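You operate a simulated robot arm through the tools that you are given. There is no shell and no other tool.

Carry out the task below with a simulated robot arm. There is one attempt and no reset: what you move stays moved.

TASK
Test the trailer plug's STOP circuit once on the lamp tester.
Fine: plug in, then set the dial; afterwards dial to OFF, then plug back in the grey holder.

Only the result counts: the job must be done as asked and must still hold three seconds after the hand-in. Knocking over, shifting, dropping, spilling or breaking anything else fails it.

THE ROBOT
A 7-joint arm with a two-finger parallel gripper, fixed in place. Base frame: the origin is at the foot of the arm, x ahead of it, y to its left, z up; the work surface is at about z = 880. Units: mm, rad, N and s.
With the tool pointing down near the work surface it reaches from about 100 to 640 mm from the base axis. Its first joint turns from -1.152 to 1.152 rad. Payload 1.57 kg.
The tool frame sits at the grasp point between the pads (the TCP): z along the fingers, y along the line on which they close. The tips reach 30 mm beyond it. Largest opening 80 mm; finger width 17, thickness 12; the body of the gripper, 40 by 82 mm, starts 80 mm behind the TCP.
Orientation is told as [roll, pitch, yaw] about the base's x, y, z axes, in that order, counted from this pose: with the fingers straight down and closing along the base's y, the tool's x points along the base's -x, its y along +y and its z along -z.

THE INTERFACE
- The arm moves only by the tool servo_tool. Its argument "commands" is one flat list of numbers, 6 for each row, row after row: the shift along the tool's x, y, z in units of 40 mm (1.0 is 40 mm), then the turn, a rotation vector about the tool's x, y, z in units of 4 degrees (1.0 is 4 degrees). In form: [tx, ty, tz, ax, ay, az, tx, ty, tz, ax, ay, az, ...]. A call has 1 to 20 rows; each row shifts and turns the commanded pose from where the row before left it, along the tool's axes as they then stand. "fingers" is the opening, from 0 (shut) to 1 (fully open), set as the call begins (left out, the last holds). A call with a number of a shift or a turn outside -1 to 1 is refused whole. Each row takes 0.2 s and may step no farther than 50 mm and 0.15 rad from the row before; otherwise, or with a gripper value out of range, the whole call is refused. Where a pose cannot be reached the arm comes as near as it can. A force on the tool above 40 N (or 10 N above the force at the start of the call, whichever is more), or a blocked arm, ends the call early, and 0.2 s more pass. The fingers move at their own pace (about 72 mm/s each) and stop on an object; they squeeze with about 21 N. The grip force told is the motor's: it shows also when the fingers shut on nothing. Time passes only in rows, and 0.2 s behind the last, so rows that do not move let the fingers close. The reply holds the time, the measured pose of the TCP, the force on the tool along the base axes, the opening and the grip force, in the units named above and with some noise, with the torque about the TCP (base axes, N m) and any sound that the robot's microphone picked up.
- Cameras (640 x 400 px; columns grow to the right, rows downward): "scene" is fixed at [40.9, 417.3, 1441.1]; the picture's right is [-0.89, -0.46, 0.00], its down [-0.24, 0.46, -0.86] and it looks along [0.39, -0.76, -0.51] (base axes); focal length 306 px, centre (320, 200). "wrist" rides on the gripper at [72, -7, -122] in the tool frame; the picture's right is [0.09, 1.00, 0.00], its down [-0.84, 0.08, -0.54] and it looks along [-0.54, 0.05, 0.84] (tool axes); focal length 238 px, centre (320, 200). There is no depth. A picture from a camera that has moved, and an enlarged one, comes with that camera's place and axes in the base frame and with its lens. The place of the scene camera against the robot may be out by one fixed shift of up to 12 mm in any direction.
- capture(camera): a new picture of that camera. No time passes.
- close_up(camera, box): a new picture of the part [left, top, right, bottom] of that camera's present view, enlarged. No time passes.
- job_done(): hands the job in; it is judged then, once.

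Nothing tells you positions but the pictures and the camera data. Unless the task says otherwise, let go and move clear before handing in.

The tools are called after ">>>" as name(argument=value, ...) on one line, values as JSON. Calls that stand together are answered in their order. servo_tool: Moves the arm, as the interface text tells. Its arguments: {"type":"object","properties":{"commands":{"type":"array","items":{"type":"number"}},"fingers":{"type":"number"}},"required":["commands"]} The other tools are called the same way: capture (camera) takes a picture; close_up (camera, box) takes an enlarged picture of a part of a camera's view; job_done () hands the job in.

At the start:

```text
t: 0.0
position: [385.2, 45.6, 1225.1]
tcp_rot: [0.0, 0.0, -0.001]
contact_force: [-1.0, -1.1, 0.3]
ft_torque: [0.05, -0.02, 0.03]
opening: 80.1
finger_force: 0.1
```

scene: 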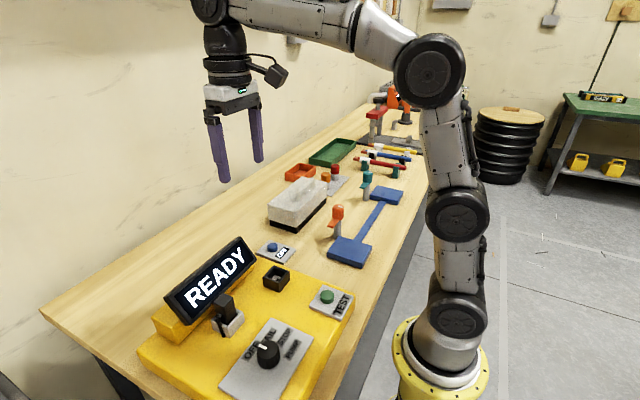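
wrist: 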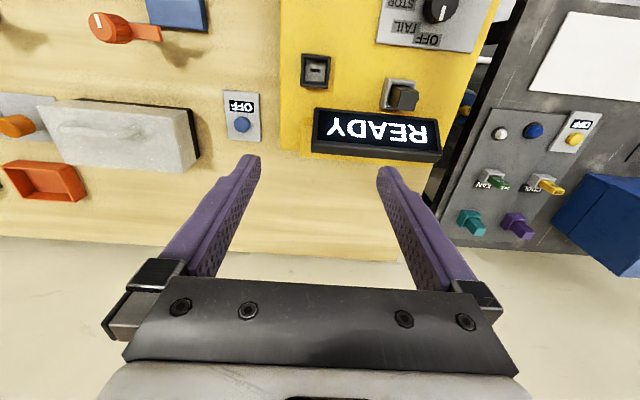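

I see a yellow lamp tester with a READY display, a dial, a TEST button, a square socket and what looks like a plug in a grey holder. I'll look closer before moving anything.

>>> close_up(camera="scene", box=[130, 220, 370, 400])

>>> close_up(camera="wrist", box=[210, 0, 510, 180])

>>> close_up(camera="scene", box=[240, 80, 440, 280])

```text
2.22 times, centred on (250, 310) of scene
camera zoom: at [40.9, 417.3, 1441.1], right [-0.89, -0.46, 0.0], down [-0.24, 0.46, -0.86], along [0.39, -0.76, -0.51], focal length 681 px, centre (476, -44)
```

zoom: 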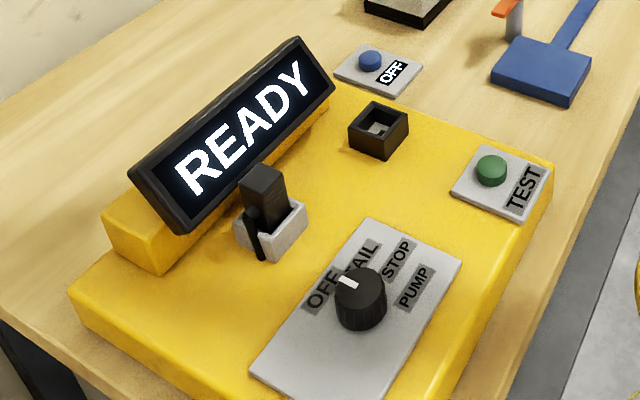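

```text
2.13 times, centred on (360, 90) of wrist
camera zoom: at [312.2, 39.5, 1346.5], right [-0.09, 1.0, 0.0], down [0.84, 0.08, 0.54], along [0.54, 0.05, -0.84], focal length 508 px, centre (235, 435)
```

zoom: 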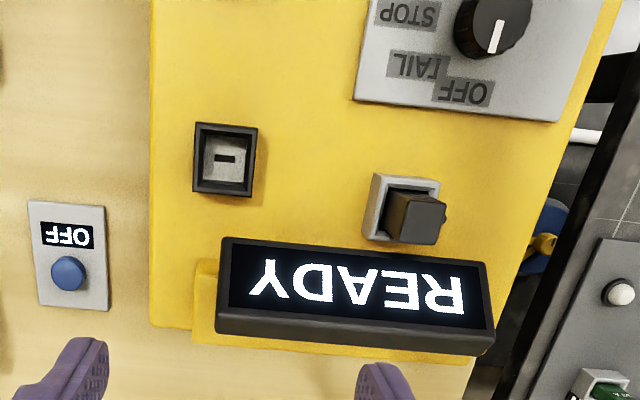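

```text
2.00 times, centred on (340, 180) of scene
camera zoom: at [40.9, 417.3, 1441.1], right [-0.89, -0.46, 0.0], down [-0.24, 0.46, -0.86], along [0.39, -0.76, -0.51], focal length 613 px, centre (280, 240)
```

zoom: 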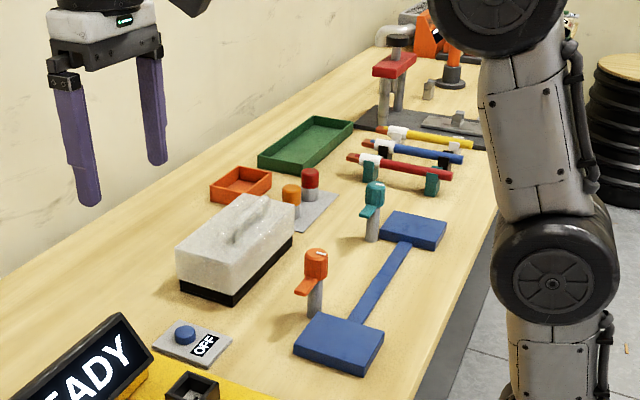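

The tester's parts are roughly placed: the plug in its holder near (363, 169), the socket near (343, 34), the dial near (254, 192) and TEST near (231, 13). I'll move the wrist camera back and lower to measure them better.

>>> servo_tool(commands=[0.7, 0.3, 0.3, 0, 0, 0, 0.7, 0.3, 0.3, 0, 0, 0, 0.7, 0.3, 0.3, 0, 0, 0, 0.7, 0.3, 0.3, 0, 0, 0, 0.7, 0.3, 0.3, 0, 0, 0], fingers=1)

>>> capture(camera="wrist")

```text
t: 1.2
position: [244.3, 106.1, 1166.5]
tcp_rot: [0.001, -0.001, 0.0]
contact_force: [0.6, -0.1, 0.3]
ft_torque: [0.02, -0.02, 0.0]
opening: 80.0
finger_force: 0.1
```

```text
taken
camera wrist: at [171.3, 99.7, 1287.1], right [-0.09, 1.0, 0.0], down [0.84, 0.08, 0.54], along [0.54, 0.05, -0.84], focal length 238 px, centre (320, 200)
```

wrist: 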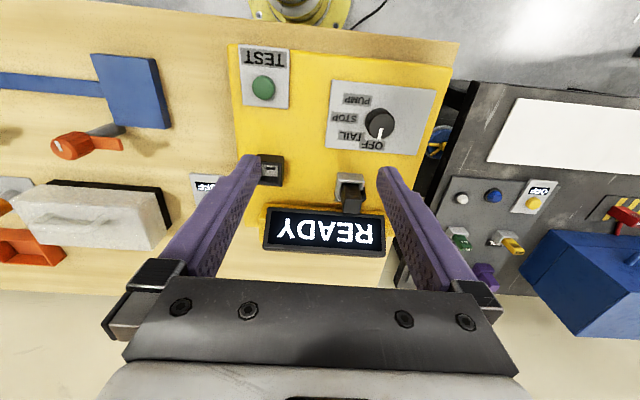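

>>> close_up(camera="wrist", box=[230, 30, 470, 180])

>>> close_up(camera="wrist", box=[240, 140, 400, 240])

>>> close_up(camera="scene", box=[190, 250, 310, 350])

```text
2.67 times, centred on (350, 105) of wrist
camera zoom: at [171.3, 99.7, 1287.1], right [-0.09, 1.0, 0.0], down [0.84, 0.08, 0.54], along [0.54, 0.05, -0.84], focal length 636 px, centre (240, 453)
```

zoom: 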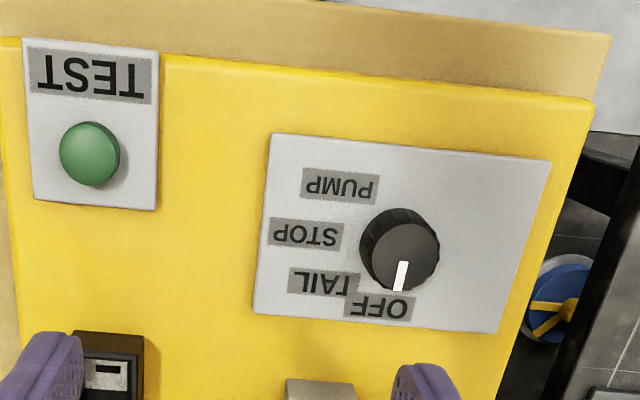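

```text
4.00 times, centred on (320, 190) of wrist
camera zoom: at [171.3, 99.7, 1287.1], right [-0.09, 1.0, 0.0], down [0.84, 0.08, 0.54], along [0.54, 0.05, -0.84], focal length 953 px, centre (320, 240)
```

zoom: 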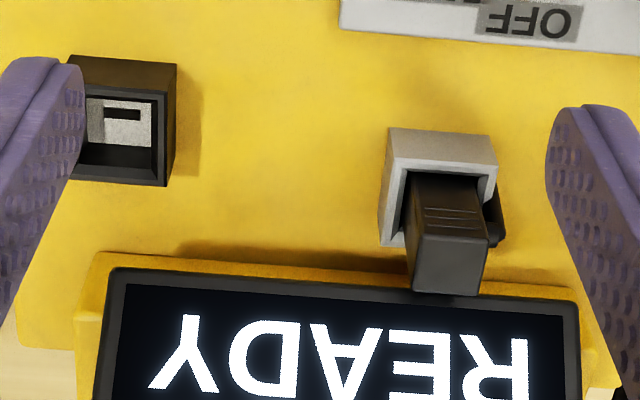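

```text
4.00 times, centred on (250, 300) of scene
camera zoom: at [40.9, 417.3, 1441.1], right [-0.89, -0.46, 0.0], down [-0.24, 0.46, -0.86], along [0.39, -0.76, -0.51], focal length 1225 px, centre (600, -200)
```

zoom: 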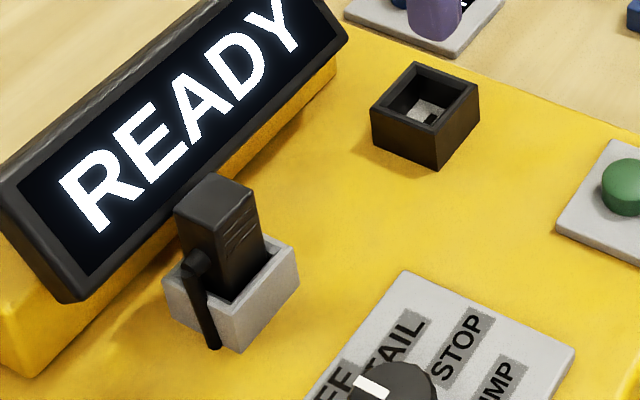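

The plug sits in the grey holder with a cable stub on its +y side, hanging down outside the holder wall. I want sharper close-ups of the plug, the socket and the dial.

>>> close_up(camera="scene", box=[210, 285, 260, 345])

>>> close_up(camera="scene", box=[255, 255, 305, 305])

>>> close_up(camera="scene", box=[215, 310, 315, 400])

>>> servo_tool(commands=[-1, 0.1, 0, 0, 0, 0, -1, 0.1, 0, 0, 0, 0, -1, 0.1, 0, 0, 0, 0, -1, 0.1, 0.1, 0, 0, 0, -0.5, 0.0, 0.5, 0, 0, 0])

>>> capture(camera="wrist")

```text
6.67 times, centred on (235, 315) of scene
camera zoom: at [40.9, 417.3, 1441.1], right [-0.89, -0.46, 0.0], down [-0.24, 0.46, -0.86], along [0.39, -0.76, -0.51], focal length 2042 px, centre (887, -567)
```

zoom: 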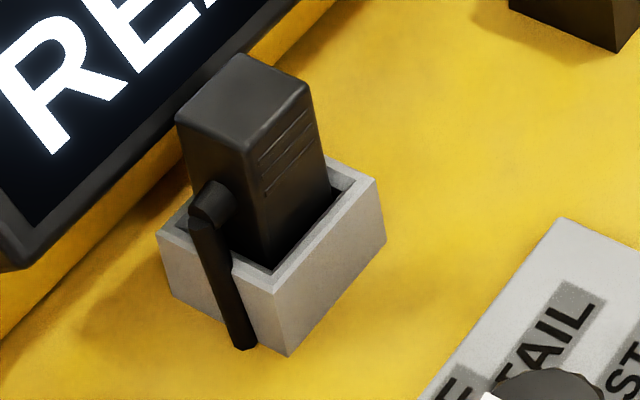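

```text
8.00 times, centred on (280, 280) of scene
camera zoom: at [40.9, 417.3, 1441.1], right [-0.89, -0.46, 0.0], down [-0.24, 0.46, -0.86], along [0.39, -0.76, -0.51], focal length 2451 px, centre (640, -440)
```

zoom: 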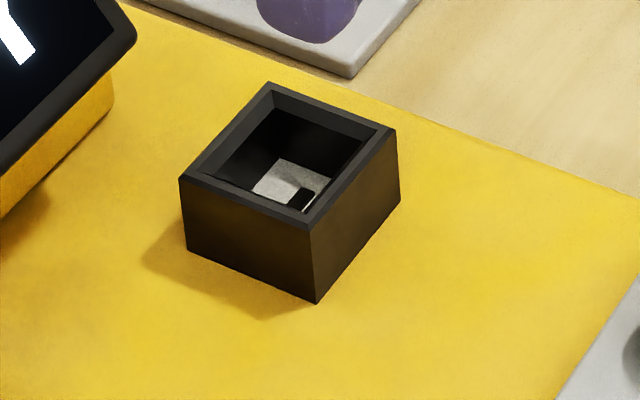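

```text
4.44 times, centred on (265, 355) of scene
camera zoom: at [40.9, 417.3, 1441.1], right [-0.89, -0.46, 0.0], down [-0.24, 0.46, -0.86], along [0.39, -0.76, -0.51], focal length 1361 px, centre (564, -489)
```

zoom: 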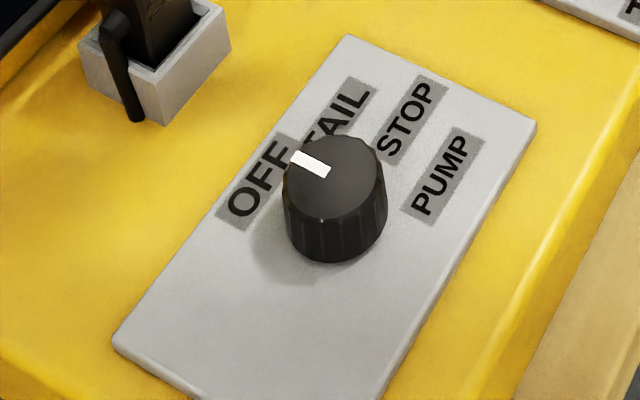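

```text
t: 2.4
position: [426.7, 121.8, 1140.1]
tcp_rot: [-0.001, 0.001, 0.001]
contact_force: [-0.2, -0.6, -0.2]
ft_torque: [-0.04, 0.01, -0.03]
opening: 80.1
finger_force: 0.0
```

```text
taken
camera wrist: at [353.1, 115.0, 1261.1], right [-0.09, 1.0, 0.0], down [0.84, 0.08, 0.54], along [0.54, 0.05, -0.84], focal length 238 px, centre (320, 200)
```

wrist: 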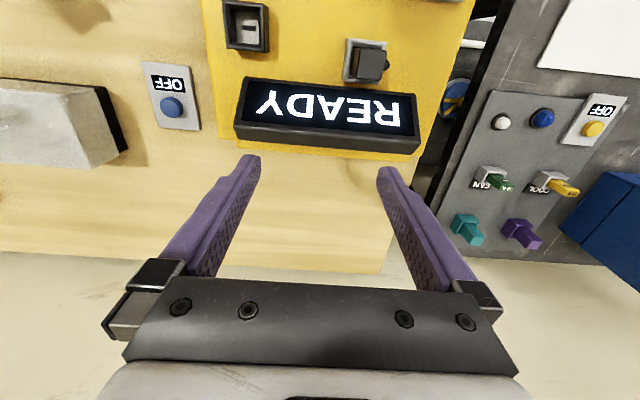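

>>> close_up(camera="wrist", box=[200, 0, 300, 70])

>>> close_up(camera="wrist", box=[320, 20, 420, 100])

```text
5.71 times, centred on (250, 35) of wrist
camera zoom: at [353.1, 115.0, 1261.1], right [-0.09, 1.0, 0.0], down [0.84, 0.08, 0.54], along [0.54, 0.05, -0.84], focal length 1362 px, centre (720, 1143)
```

zoom: 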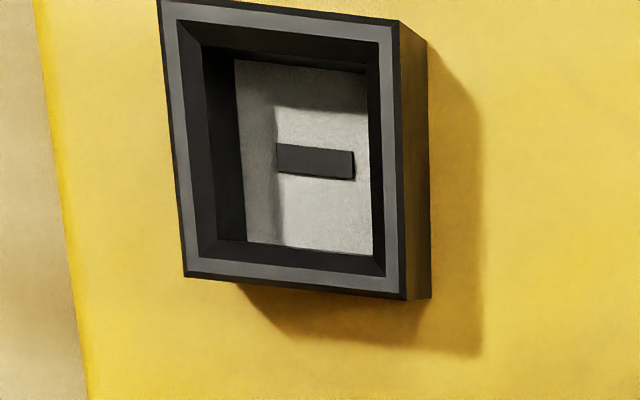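

```text
5.00 times, centred on (370, 60) of wrist
camera zoom: at [353.1, 115.0, 1261.1], right [-0.09, 1.0, 0.0], down [0.84, 0.08, 0.54], along [0.54, 0.05, -0.84], focal length 1192 px, centre (70, 900)
```

zoom: 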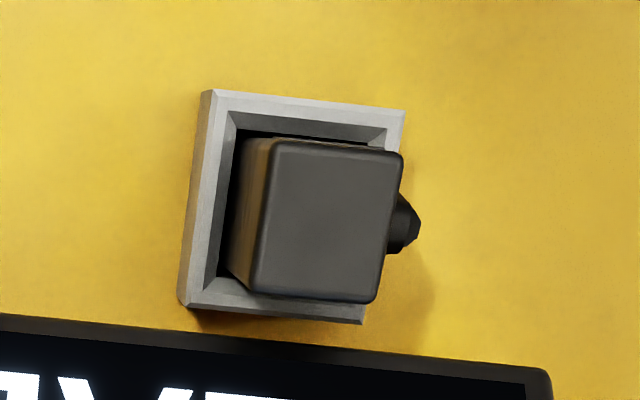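

I have rough geometry: the holder rim is near (362, 166) and the socket rim near (342, 35, z≈955). Next I'll take closer views of the plug from two sideways positions to triangulate it.

>>> servo_tool(commands=[0.667, 0.176, 0.625, 0, 0, 0, 0.667, 0.176, 0.625, 0, 0, 0, 0.667, 0.176, 0.625, 0, 0, 0, 0.667, 0.176, 0.625, 0, 0, 0])

>>> capture(camera="wrist")

>>> close_up(camera="wrist", box=[270, 110, 390, 210])

>>> servo_tool(commands=[0, 0.5, 0, 0, 0, 0, 0, 0.7, 0, 0, 0, 0])

>>> capture(camera="wrist")

>>> close_up(camera="wrist", box=[230, 110, 350, 210])

```text
t: 3.4
position: [320.3, 149.1, 1041.4]
tcp_rot: [-0.001, 0.0, 0.001]
contact_force: [-0.8, -0.2, -0.5]
ft_torque: [0.02, -0.02, 0.0]
opening: 79.9
finger_force: 0.0
```

```text
taken
camera wrist: at [246.6, 143.0, 1162.1], right [-0.09, 1.0, 0.0], down [0.84, 0.08, 0.54], along [0.54, 0.05, -0.84], focal length 238 px, centre (320, 200)
```

wrist: 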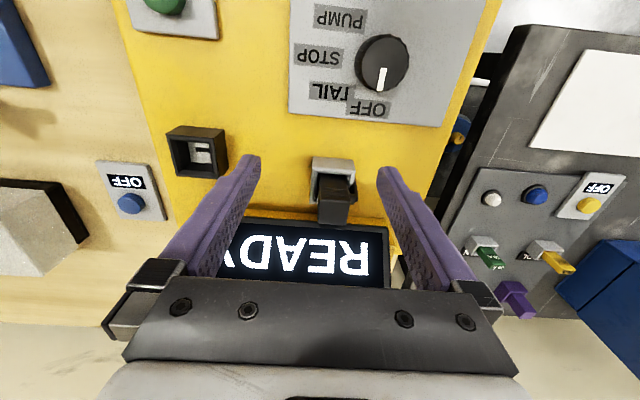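

```text
4.00 times, centred on (330, 160) of wrist
camera zoom: at [246.6, 143.0, 1162.1], right [-0.09, 1.0, 0.0], down [0.84, 0.08, 0.54], along [0.54, 0.05, -0.84], focal length 953 px, centre (280, 360)
```

zoom: 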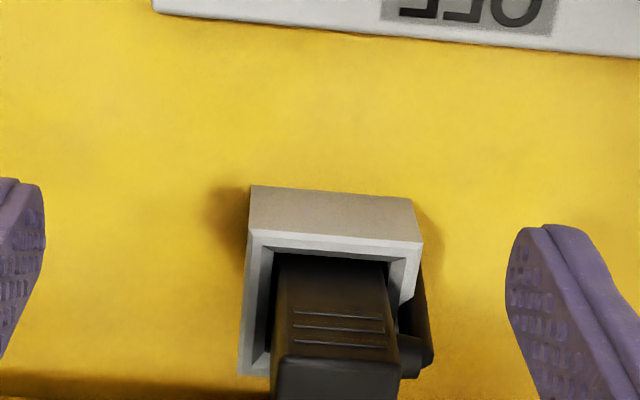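

```text
t: 4.0
position: [318.7, 196.6, 1041.4]
tcp_rot: [0.0, 0.0, 0.003]
contact_force: [-0.8, 0.1, -1.2]
ft_torque: [0.01, 0.0, -0.03]
opening: 80.0
finger_force: 0.0
```

```text
taken
camera wrist: at [245.7, 190.2, 1162.2], right [-0.09, 1.0, 0.0], down [0.84, 0.08, 0.54], along [0.54, 0.05, -0.84], focal length 238 px, centre (320, 200)
```

wrist: 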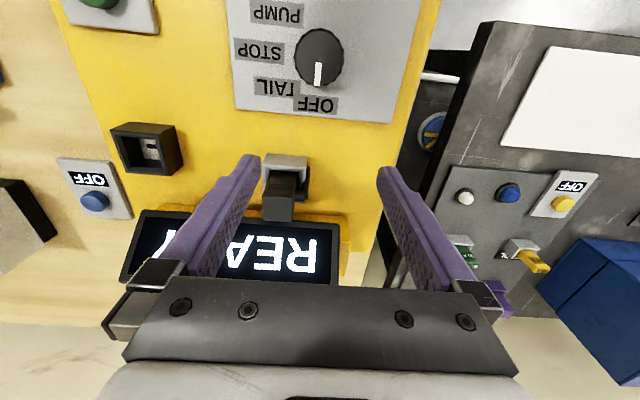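

```text
4.00 times, centred on (290, 160) of wrist
camera zoom: at [245.7, 190.2, 1162.2], right [-0.09, 1.0, 0.0], down [0.84, 0.08, 0.54], along [0.54, 0.05, -0.84], focal length 953 px, centre (440, 360)
```

zoom: 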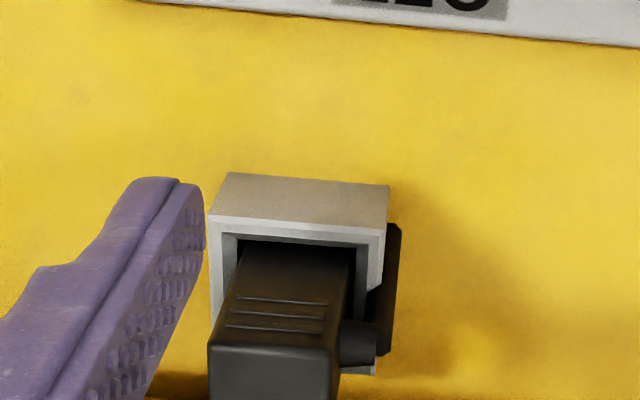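

The triangulation gives these values:
- **Holder:** rim at z≈952, deck at about 930.
- **Plug:** 26 mm square, centred near (364, 165), top at about 992.
- **Display bezel:** lower edge near x≈387, which leaves no room for a finger on the +x side.

That means gripping along y, above the cable boss. I'll check the boss height more closely.

>>> close_up(camera="scene", box=[218, 290, 250, 310])

>>> close_up(camera="scene", box=[218, 308, 250, 345])

>>> close_up(camera="wrist", box=[250, 140, 330, 230])

```text
16.00 times, centred on (234, 300) of scene
camera zoom: at [40.9, 417.3, 1441.1], right [-0.89, -0.46, 0.0], down [-0.24, 0.46, -0.86], along [0.39, -0.76, -0.51], focal length 4901 px, centre (1696, -1400)
```

zoom: 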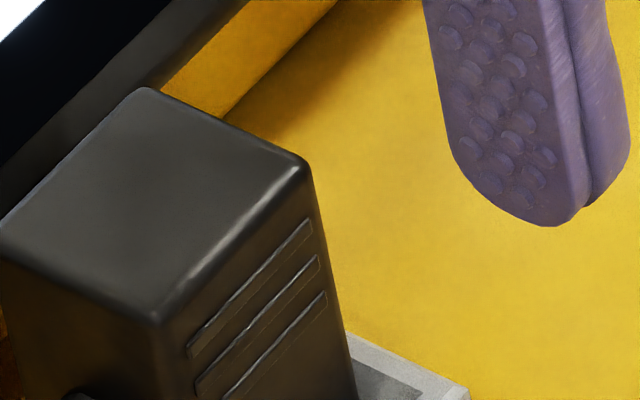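

```text
10.81 times, centred on (234, 326) of scene
camera zoom: at [40.9, 417.3, 1441.1], right [-0.89, -0.46, 0.0], down [-0.24, 0.46, -0.86], along [0.39, -0.76, -0.51], focal length 3312 px, centre (1250, -1168)
```

zoom: 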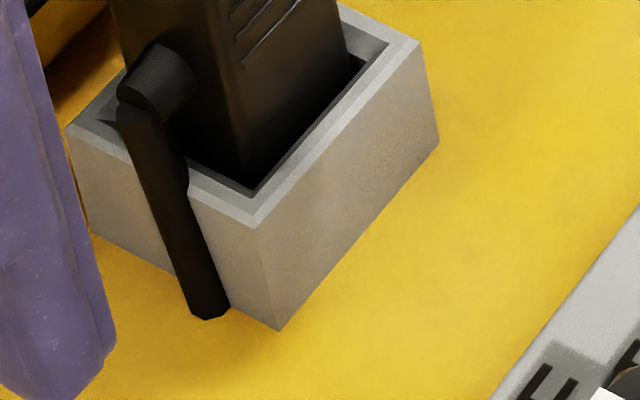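

```text
4.44 times, centred on (290, 185) of wrist
camera zoom: at [245.7, 190.2, 1162.2], right [-0.09, 1.0, 0.0], down [0.84, 0.08, 0.54], along [0.54, 0.05, -0.84], focal length 1059 px, centre (453, 267)
```

zoom: 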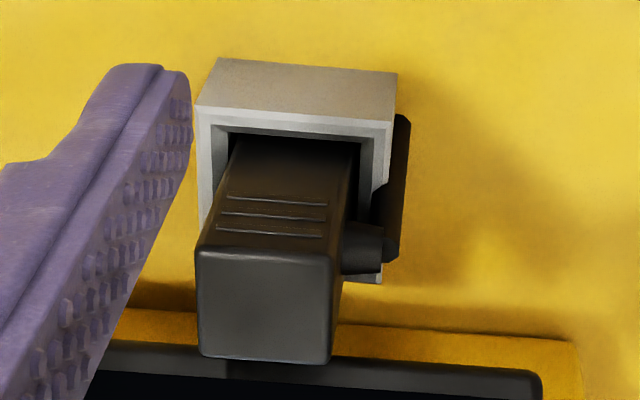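

The boss top looks to be about 10 mm below the plug top (z≈982). I'll position above the plug at about (363.3, 165.3) and check alignment from both cameras before going down.

>>> servo_tool(commands=[-0.37, -0.26, 0, 0, 0, 0, -0.37, -0.26, 0, 0, 0, 0, -0.375, -0.263, 0, 0, 0, 0, 0, 0, 0, 0, 0, 0])

>>> capture(camera="wrist")

>>> close_up(camera="scene", box=[180, 240, 300, 340])

```text
t: 5.0
position: [363.4, 166.4, 1040.7]
tcp_rot: [0.001, 0.0, 0.003]
contact_force: [-0.2, -0.4, -0.2]
ft_torque: [-0.02, 0.02, -0.04]
opening: 80.0
finger_force: 0.1
```

```text
taken
camera wrist: at [290.6, 158.9, 1161.9], right [-0.09, 1.0, 0.0], down [0.84, 0.08, 0.54], along [0.54, 0.05, -0.84], focal length 238 px, centre (320, 200)
```

wrist: 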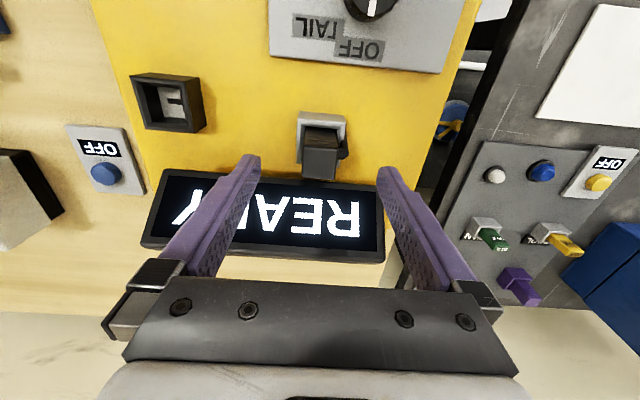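

```text
4.00 times, centred on (240, 290) of scene
camera zoom: at [40.9, 417.3, 1441.1], right [-0.89, -0.46, 0.0], down [-0.24, 0.46, -0.86], along [0.39, -0.76, -0.51], focal length 1225 px, centre (640, -160)
```

zoom: 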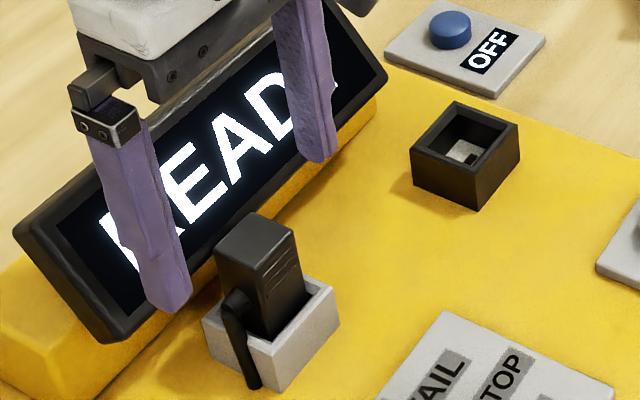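

>>> close_up(camera="wrist", box=[230, 90, 410, 210])

```text
3.33 times, centred on (320, 150) of wrist
camera zoom: at [290.6, 158.9, 1161.9], right [-0.09, 1.0, 0.0], down [0.84, 0.08, 0.54], along [0.54, 0.05, -0.84], focal length 794 px, centre (320, 367)
```

zoom: 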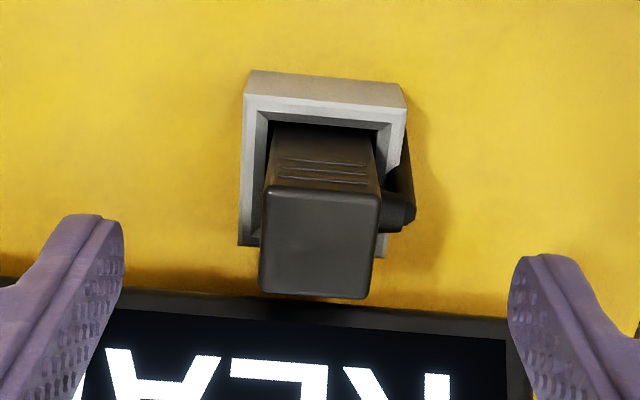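

The plug top is centred under the fingers, at y≈165.3 and x≈364.5. I'll shift slightly and descend so the tips sit just above the boss.

>>> servo_tool(commands=[-0.02, -0.027, 0.2, 0, 0, 0, 0, 0, 0.2, 0, 0, 0, 0, 0, 0.2, 0, 0, 0, 0, 0, 0.05, 0, 0, 0])

>>> close_up(camera="scene", box=[190, 260, 270, 330])

>>> close_up(camera="wrist", box=[230, 90, 410, 210])

```text
t: 6.0
position: [364.3, 164.7, 1014.7]
tcp_rot: [-0.001, -0.001, -0.001]
contact_force: [0.4, 0.2, 0.1]
ft_torque: [0.01, -0.02, 0.02]
opening: 79.6
finger_force: 0.0
```

```text
5.71 times, centred on (230, 295) of scene
camera zoom: at [40.9, 417.3, 1441.1], right [-0.89, -0.46, 0.0], down [-0.24, 0.46, -0.86], along [0.39, -0.76, -0.51], focal length 1750 px, centre (834, -343)
```

zoom: 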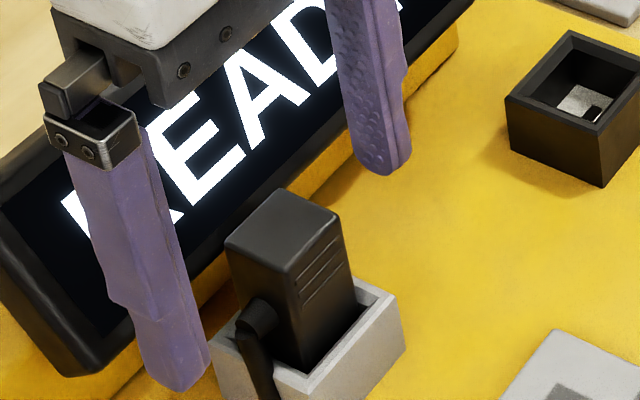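

```text
3.33 times, centred on (320, 150) of wrist
camera zoom: at [290.9, 159.2, 1136.1], right [-0.09, 1.0, 0.0], down [0.84, 0.08, 0.54], along [0.54, 0.05, -0.84], focal length 794 px, centre (320, 367)
```

zoom: 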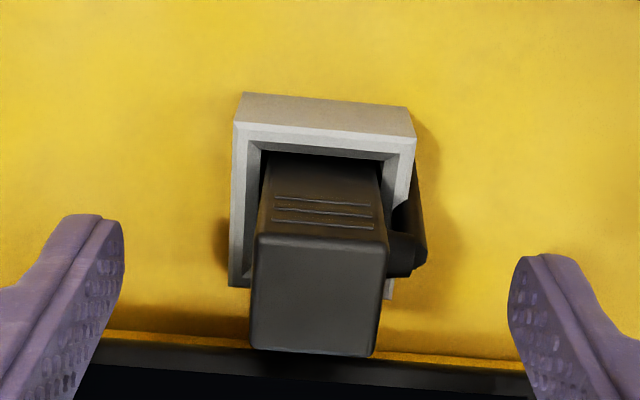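

Comparing the fingertips with the plug puts the plug top at z≈996. The cable boss sits off-centre, at x≈358±5 and z≈982±5. I'll shift the fingers toward +x, to TCP x≈372.5, so they pass beside the boss and still clear the bezel. Then I'll look again.

>>> servo_tool(commands=[-0.1, 0, 0, 0, 0, 0, -0.1, 0, 0, 0, 0, 0, 0, 0, 0, 0, 0, 0])

>>> close_up(camera="scene", box=[190, 260, 270, 330])

>>> close_up(camera="wrist", box=[230, 70, 410, 210])

```text
t: 6.8
position: [372.1, 166.6, 1015.3]
tcp_rot: [0.0, 0.001, 0.0]
contact_force: [-0.2, -0.5, 0.4]
ft_torque: [0.02, 0.0, 0.01]
opening: 80.0
finger_force: 0.1
```

```text
5.71 times, centred on (230, 295) of scene
camera zoom: at [40.9, 417.3, 1441.1], right [-0.89, -0.46, 0.0], down [-0.24, 0.46, -0.86], along [0.39, -0.76, -0.51], focal length 1750 px, centre (834, -343)
```

zoom: 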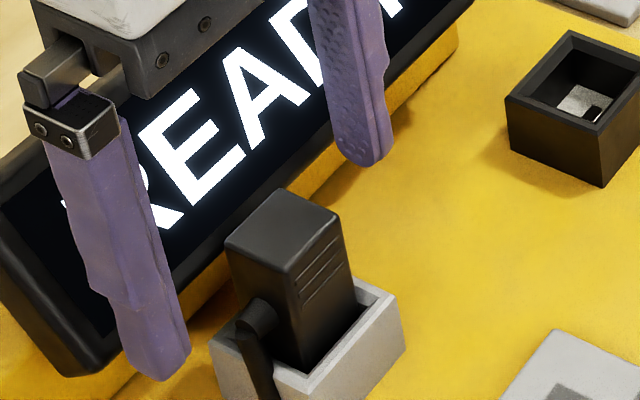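

```text
2.86 times, centred on (320, 140) of wrist
camera zoom: at [298.5, 159.2, 1136.3], right [-0.09, 1.0, 0.0], down [0.84, 0.08, 0.54], along [0.54, 0.05, -0.84], focal length 681 px, centre (320, 371)
```

zoom: 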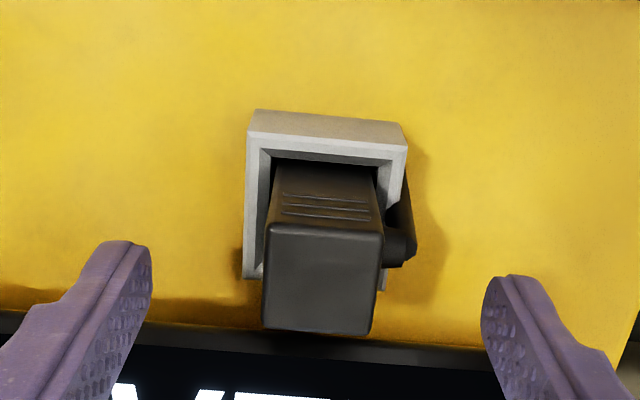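

The boss reaches to about x=365 and the bezel lip is at x≈387. I'll shift to TCP x≈375 so the fingers span 366.5–383.5, then lower slowly while watching the force.

>>> servo_tool(commands=[-0.07, 0, 0, 0, 0, 0, 0, 0, 0.1, 0, 0, 0, 0, 0, 0.1, 0, 0, 0, 0, 0, 0.1, 0, 0, 0, 0, 0, 0.1, 0, 0, 0])

>>> close_up(camera="scene", box=[190, 260, 270, 330])

>>> close_up(camera="wrist", box=[230, 100, 410, 220])

```text
t: 8.0
position: [375.2, 165.8, 999.1]
tcp_rot: [-0.001, -0.001, -0.001]
contact_force: [1.2, -1.0, -0.4]
ft_torque: [0.02, -0.01, -0.02]
opening: 80.1
finger_force: 0.0
```

```text
5.71 times, centred on (230, 295) of scene
camera zoom: at [40.9, 417.3, 1441.1], right [-0.89, -0.46, 0.0], down [-0.24, 0.46, -0.86], along [0.39, -0.76, -0.51], focal length 1750 px, centre (834, -343)
```

zoom: 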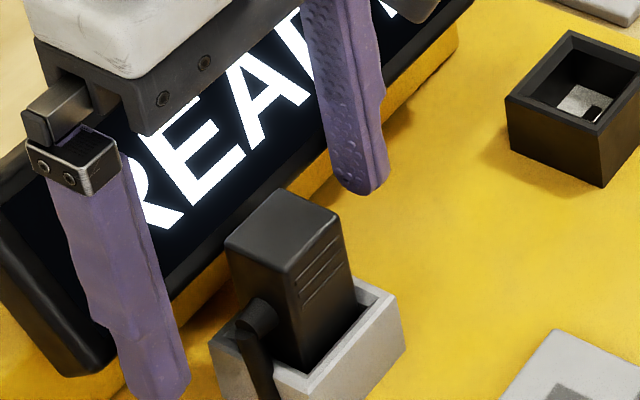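

```text
3.33 times, centred on (320, 160) of wrist
camera zoom: at [302.5, 159.1, 1120.5], right [-0.09, 1.0, 0.0], down [0.84, 0.08, 0.54], along [0.54, 0.05, -0.84], focal length 794 px, centre (320, 333)
```

zoom: 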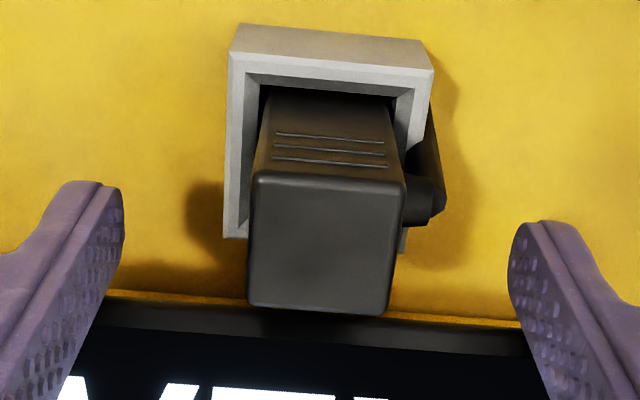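

There's no contact. I'll close part-way first, to about 34 mm, to confirm the +y finger passes beside the boss.

>>> servo_tool(commands=[0, 0, 0, 0, 0, 0, 0, 0, 0, 0, 0, 0, 0, 0, 0, 0, 0, 0], fingers=0.42)

>>> close_up(camera="scene", box=[200, 270, 260, 320])

>>> close_up(camera="wrist", box=[250, 110, 390, 210])

```text
t: 8.8
position: [375.0, 166.1, 998.4]
tcp_rot: [0.001, 0.001, 0.0]
contact_force: [0.5, -0.7, -0.1]
ft_torque: [0.02, 0.0, 0.03]
opening: 33.8
finger_force: 0.1
```

```text
8.00 times, centred on (230, 295) of scene
camera zoom: at [40.9, 417.3, 1441.1], right [-0.89, -0.46, 0.0], down [-0.24, 0.46, -0.86], along [0.39, -0.76, -0.51], focal length 2451 px, centre (1040, -560)
```

zoom: 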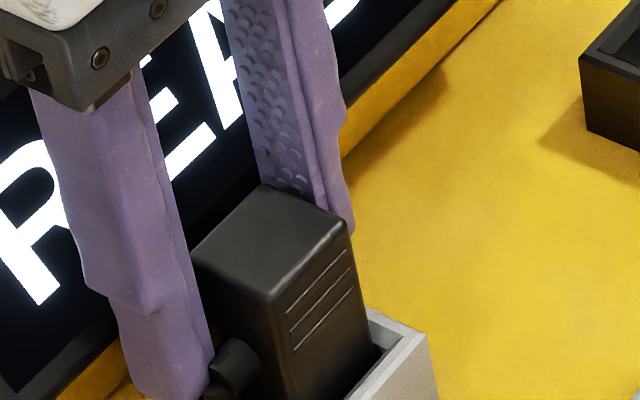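

```text
4.00 times, centred on (320, 160) of wrist
camera zoom: at [302.4, 159.1, 1120.6], right [-0.09, 1.0, 0.0], down [0.84, 0.08, 0.54], along [0.54, 0.05, -0.84], focal length 953 px, centre (320, 360)
```

zoom: 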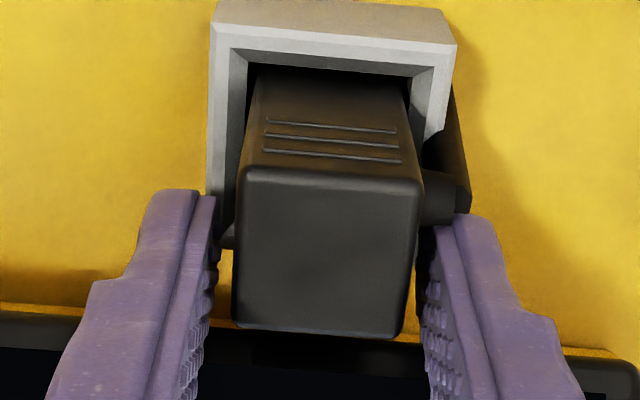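

The finger passed beside the boss with no force. I'll close fully onto the plug.

>>> servo_tool(commands=[0, 0, 0, 0, 0, 0, 0, 0, 0, 0, 0, 0, 0, 0, 0, 0, 0, 0], fingers=0)

>>> close_up(camera="wrist", box=[250, 110, 390, 210])

>>> close_up(camera="scene", box=[200, 270, 260, 320])

```text
t: 9.6
position: [374.9, 166.3, 998.4]
tcp_rot: [0.0, -0.001, -0.001]
contact_force: [0.6, 0.2, -0.1]
ft_torque: [0.02, -0.04, -0.01]
opening: 25.6
finger_force: 21.2
```

```text
4.00 times, centred on (320, 160) of wrist
camera zoom: at [302.4, 159.1, 1120.6], right [-0.09, 1.0, 0.0], down [0.84, 0.08, 0.54], along [0.54, 0.05, -0.84], focal length 953 px, centre (320, 360)
```

zoom: 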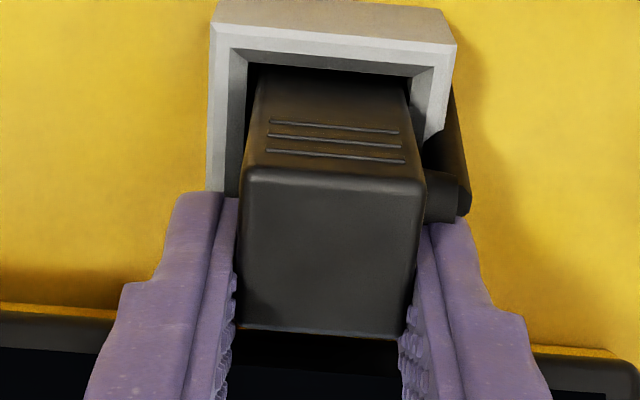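

```text
8.00 times, centred on (230, 295) of scene
camera zoom: at [40.9, 417.3, 1441.1], right [-0.89, -0.46, 0.0], down [-0.24, 0.46, -0.86], along [0.39, -0.76, -0.51], focal length 2451 px, centre (1040, -560)
```

zoom: 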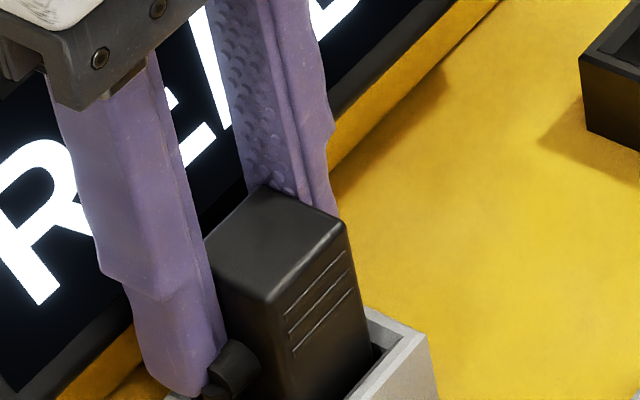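

The grip is good: opening 25.6 mm at 21 N. I'll lift the plug straight up 60 mm and inspect its underside.

>>> servo_tool(commands=[0, 0, -0.1, 0, 0, 0, 0, 0, -0.15, 0, 0, 0, 0, 0, -0.25, 0, 0, 0, 0, 0, -0.25, 0, 0, 0, 0, 0, -0.25, 0, 0, 0, 0, 0, -0.25, 0, 0, 0, 0, 0, -0.25, 0, 0, 0, 0, 0, 0, 0, 0, 0])

>>> capture(camera="scene")

>>> close_up(camera="scene", box=[180, 220, 300, 340])

>>> capture(camera="wrist")

```text
t: 11.4
position: [374.8, 167.1, 1060.3]
tcp_rot: [0.0, 0.001, 0.001]
contact_force: [0.2, -0.7, -0.6]
ft_torque: [0.02, 0.0, 0.02]
opening: 24.9
finger_force: 20.9
```

```text
taken
```

scene: 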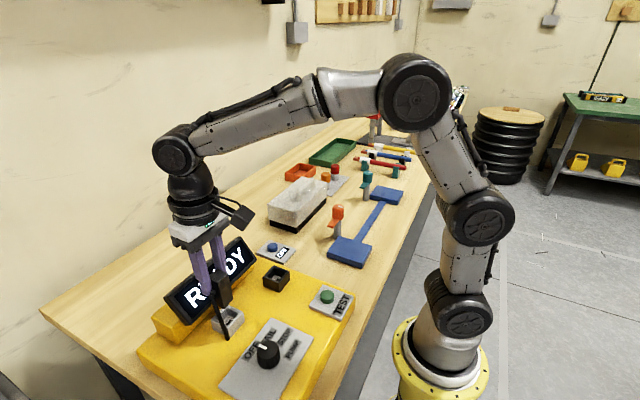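

```text
3.33 times, centred on (240, 280) of scene
camera zoom: at [40.9, 417.3, 1441.1], right [-0.89, -0.46, 0.0], down [-0.24, 0.46, -0.86], along [0.39, -0.76, -0.51], focal length 1021 px, centre (587, -67)
```

zoom: 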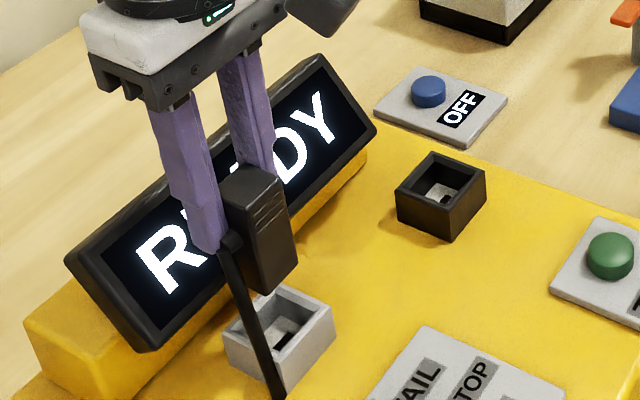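

```text
taken
camera wrist: at [301.0, 159.9, 1181.3], right [-0.09, 1.0, 0.0], down [0.84, 0.08, 0.54], along [0.54, 0.05, -0.84], focal length 238 px, centre (320, 200)
```

wrist: 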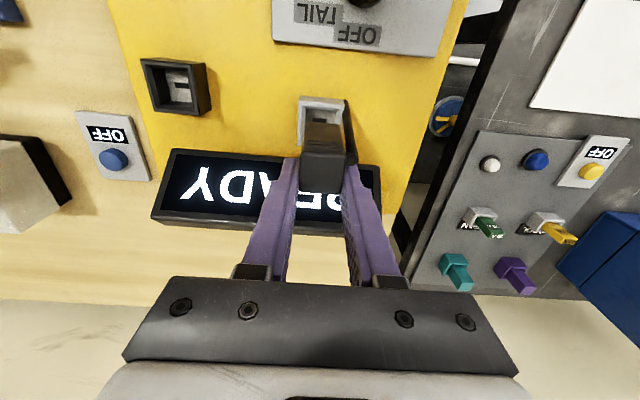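

>>> close_up(camera="scene", box=[195, 265, 265, 345])

>>> close_up(camera="wrist", box=[270, 80, 390, 180])

>>> close_up(camera="wrist", box=[130, 40, 230, 130])

```text
5.00 times, centred on (230, 305) of scene
camera zoom: at [40.9, 417.3, 1441.1], right [-0.89, -0.46, 0.0], down [-0.24, 0.46, -0.86], along [0.39, -0.76, -0.51], focal length 1532 px, centre (770, -325)
```

zoom: 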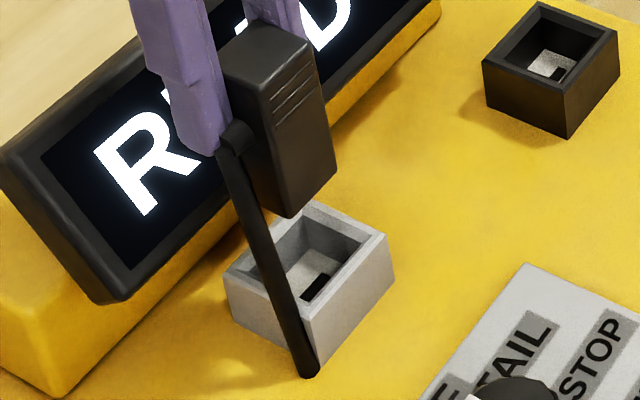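

```text
4.00 times, centred on (330, 130) of wrist
camera zoom: at [301.0, 159.9, 1181.3], right [-0.09, 1.0, 0.0], down [0.84, 0.08, 0.54], along [0.54, 0.05, -0.84], focal length 953 px, centre (280, 480)
```

zoom: 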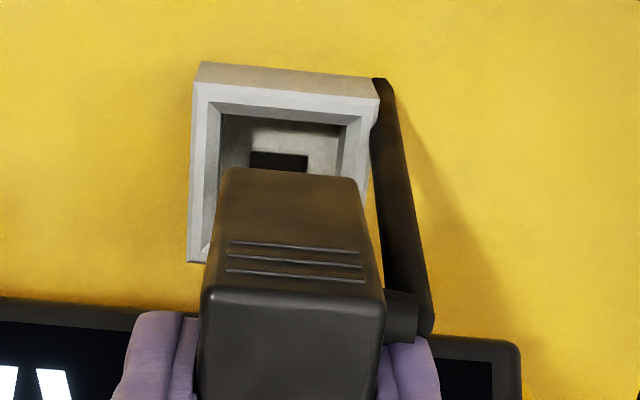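

```text
4.44 times, centred on (180, 85) of wrist
camera zoom: at [301.0, 159.9, 1181.3], right [-0.09, 1.0, 0.0], down [0.84, 0.08, 0.54], along [0.54, 0.05, -0.84], focal length 1059 px, centre (942, 711)
```

zoom: 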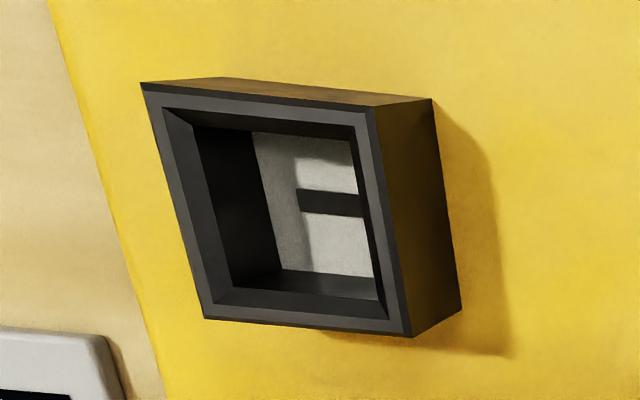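

The cable is a tether running to a fixed anchor by the holder. The holder and socket have identical slots in the same orientation, so I'll keep the yaw at zero. The offset from holder to socket is about (-20.1, -130), so I'll carry the plug above the socket and check.

>>> servo_tool(commands=[0.1, -0.65, 0, 0, 0, 0, 0.1, -0.65, 0, 0, 0, 0, 0.1, -0.65, 0, 0, 0, 0, 0.1, -0.65, 0, 0, 0, 0, 0.1, -0.65, 0, 0, 0, 0, 0, 0, 0, 0, 0, 0])

>>> capture(camera="scene")

>>> close_up(camera="scene", box=[230, 230, 310, 310])

>>> close_up(camera="wrist", box=[260, 70, 380, 180])

```text
t: 12.8
position: [354.8, 34.5, 1058.2]
tcp_rot: [-0.001, 0.001, 0.001]
contact_force: [-0.1, -0.3, -0.5]
ft_torque: [-0.02, 0.0, -0.01]
opening: 25.3
finger_force: 21.1
```

```text
taken
```

scene: 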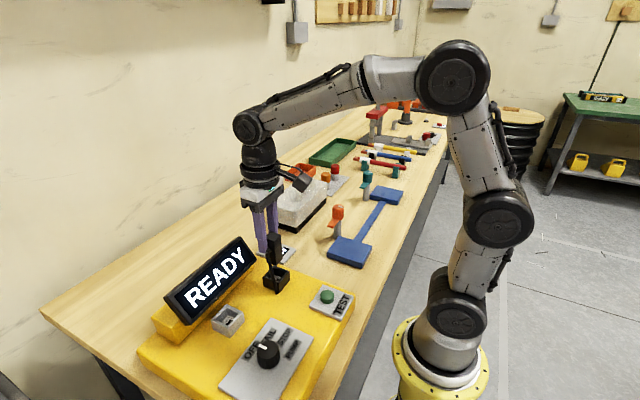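

```text
5.00 times, centred on (270, 270) of scene
camera zoom: at [40.9, 417.3, 1441.1], right [-0.89, -0.46, 0.0], down [-0.24, 0.46, -0.86], along [0.39, -0.76, -0.51], focal length 1532 px, centre (570, -150)
```

zoom: 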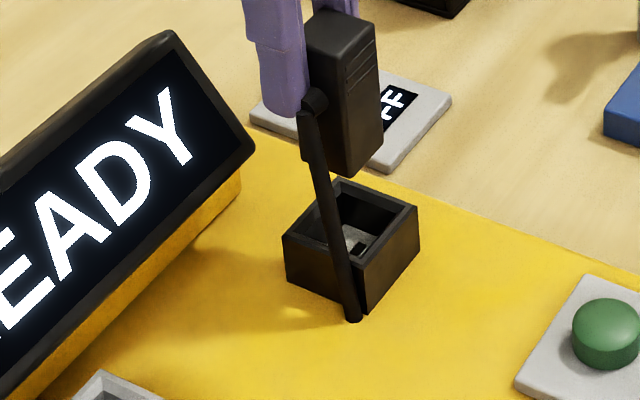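

```text
3.64 times, centred on (320, 125) of wrist
camera zoom: at [281.9, 29.3, 1180.6], right [-0.09, 1.0, 0.0], down [0.84, 0.08, 0.54], along [0.54, 0.05, -0.84], focal length 867 px, centre (320, 473)
```

zoom: 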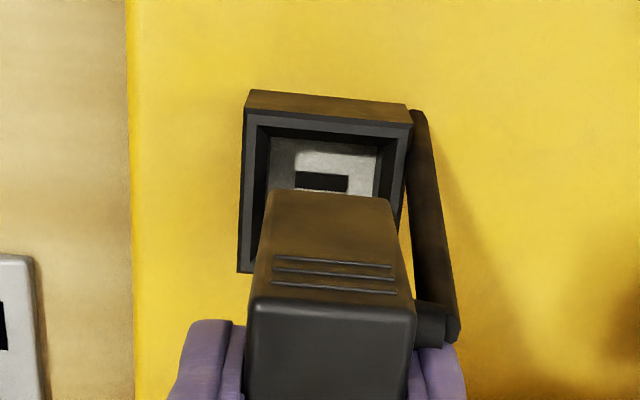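

The plug looks centred over the socket to within about 0.5 mm. I'll lower it toward the rim in small steps.

>>> servo_tool(commands=[0, 0, 0.25, 0, 0, 0, 0, 0, 0.25, 0, 0, 0, 0, 0, 0.2, 0, 0, 0, 0, 0, 0.2, 0, 0, 0, 0, 0, 0.05, 0, 0, 0, 0, 0, 0, 0, 0, 0])

>>> close_up(camera="scene", box=[240, 240, 310, 310])

>>> close_up(camera="wrist", box=[260, 70, 380, 180])

```text
t: 14.2
position: [353.9, 36.1, 1020.6]
tcp_rot: [0.0, 0.001, -0.001]
contact_force: [0.6, 0.2, -1.6]
ft_torque: [0.0, 0.02, -0.01]
opening: 25.1
finger_force: 20.7
```

```text
5.71 times, centred on (275, 275) of scene
camera zoom: at [40.9, 417.3, 1441.1], right [-0.89, -0.46, 0.0], down [-0.24, 0.46, -0.86], along [0.39, -0.76, -0.51], focal length 1750 px, centre (577, -229)
```

zoom: 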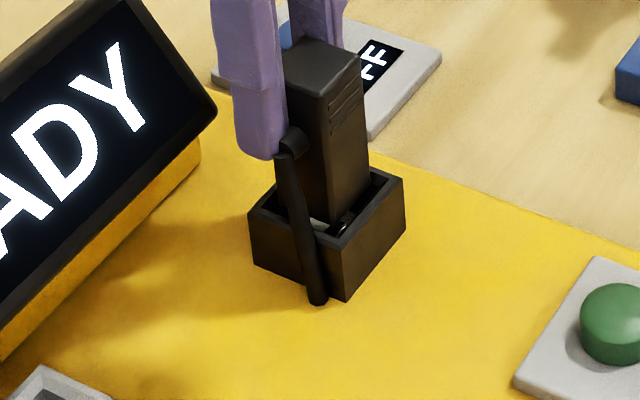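

```text
3.64 times, centred on (320, 125) of wrist
camera zoom: at [281.9, 29.7, 1142.7], right [-0.09, 1.0, 0.0], down [0.84, 0.08, 0.54], along [0.54, 0.05, -0.84], focal length 867 px, centre (320, 473)
```

zoom: 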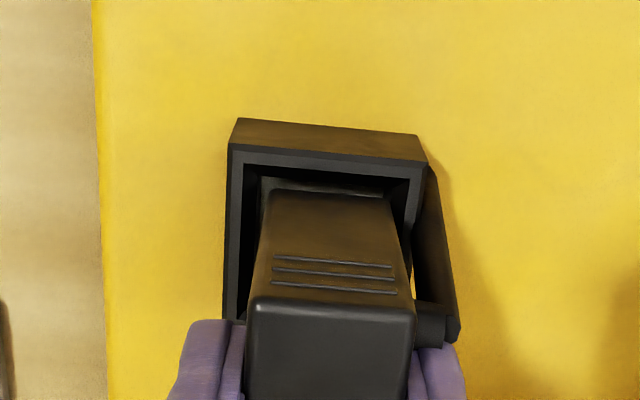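

The plug's lower end is at the socket mouth and centred. I'll lower in 3–4 mm steps and watch the contact force.

>>> servo_tool(commands=[0, 0, 0.08, 0, 0, 0, 0, 0, 0.08, 0, 0, 0, 0, 0, 0.08, 0, 0, 0, 0, 0, 0.08, 0, 0, 0])

```text
t: 15.2
position: [354.0, 35.8, 1008.5]
tcp_rot: [-0.001, 0.0, 0.001]
contact_force: [0.0, -0.6, -0.7]
ft_torque: [0.0, 0.01, 0.01]
opening: 25.3
finger_force: 20.8
```

>>> servo_tool(commands=[0, 0, 0.06, 0, 0, 0, 0, 0, 0.06, 0, 0, 0, 0, 0, 0.06, 0, 0, 0])

>>> close_up(camera="scene", box=[240, 240, 310, 310])

```text
t: 16.0
position: [354.2, 35.6, 1001.2]
tcp_rot: [0.001, -0.001, 0.001]
contact_force: [-0.1, 0.2, -0.1]
ft_torque: [-0.01, -0.03, 0.04]
opening: 25.0
finger_force: 20.7
```

```text
5.71 times, centred on (275, 275) of scene
camera zoom: at [40.9, 417.3, 1441.1], right [-0.89, -0.46, 0.0], down [-0.24, 0.46, -0.86], along [0.39, -0.76, -0.51], focal length 1750 px, centre (577, -229)
```

zoom: 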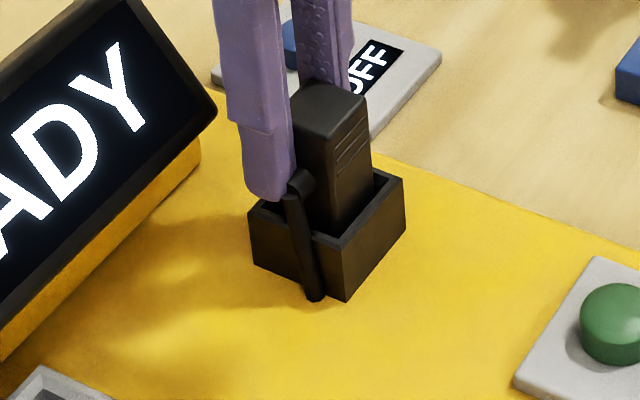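

No resistance so far. I'll continue in 1–1.5 mm steps until it seats.

>>> servo_tool(commands=[0, 0, 0.03, 0, 0, 0, 0, 0, 0.03, 0, 0, 0, 0, 0, 0, 0, 0, 0])

>>> close_up(camera="wrist", box=[260, 70, 380, 180])

```text
t: 16.8
position: [354.5, 36.0, 999.6]
tcp_rot: [0.0, 0.0, -0.001]
contact_force: [-1.3, -0.6, 3.4]
ft_torque: [-0.01, 0.11, -0.01]
opening: 25.1
finger_force: 21.4
```

```text
3.64 times, centred on (320, 125) of wrist
camera zoom: at [281.2, 29.5, 1120.6], right [-0.09, 1.0, 0.0], down [0.84, 0.08, 0.54], along [0.54, 0.05, -0.84], focal length 867 px, centre (320, 473)
```

zoom: 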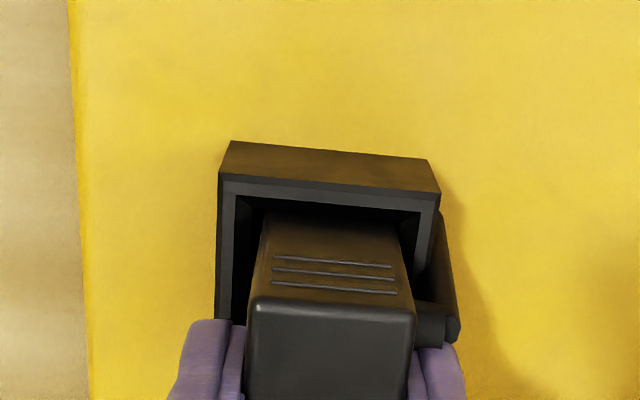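

There's light contact at about the same height it sat in the holder. I'll press a little more to seat it and listen for a click.

>>> servo_tool(commands=[0, 0, 0.02, 0, 0, 0, 0, 0, 0.02, 0, 0, 0, 0, 0, 0, 0, 0, 0])

>>> capture(camera="scene")

```text
t: 17.6
position: [355.4, 35.9, 999.0]
tcp_rot: [-0.001, -0.004, 0.002]
contact_force: [-4.0, -0.8, 20.7]
ft_torque: [-0.07, 0.28, -0.02]
opening: 25.3
finger_force: 21.1
```

```text
taken
```

scene: 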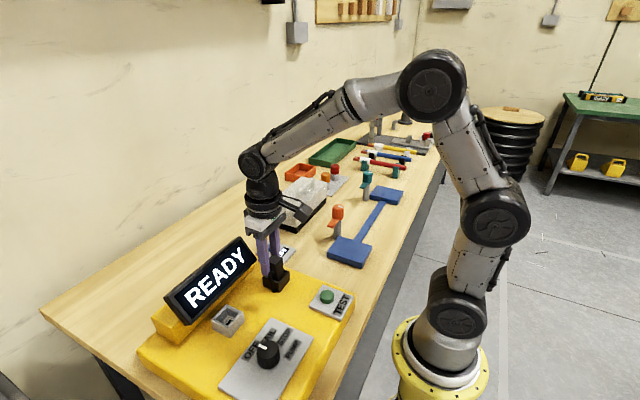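

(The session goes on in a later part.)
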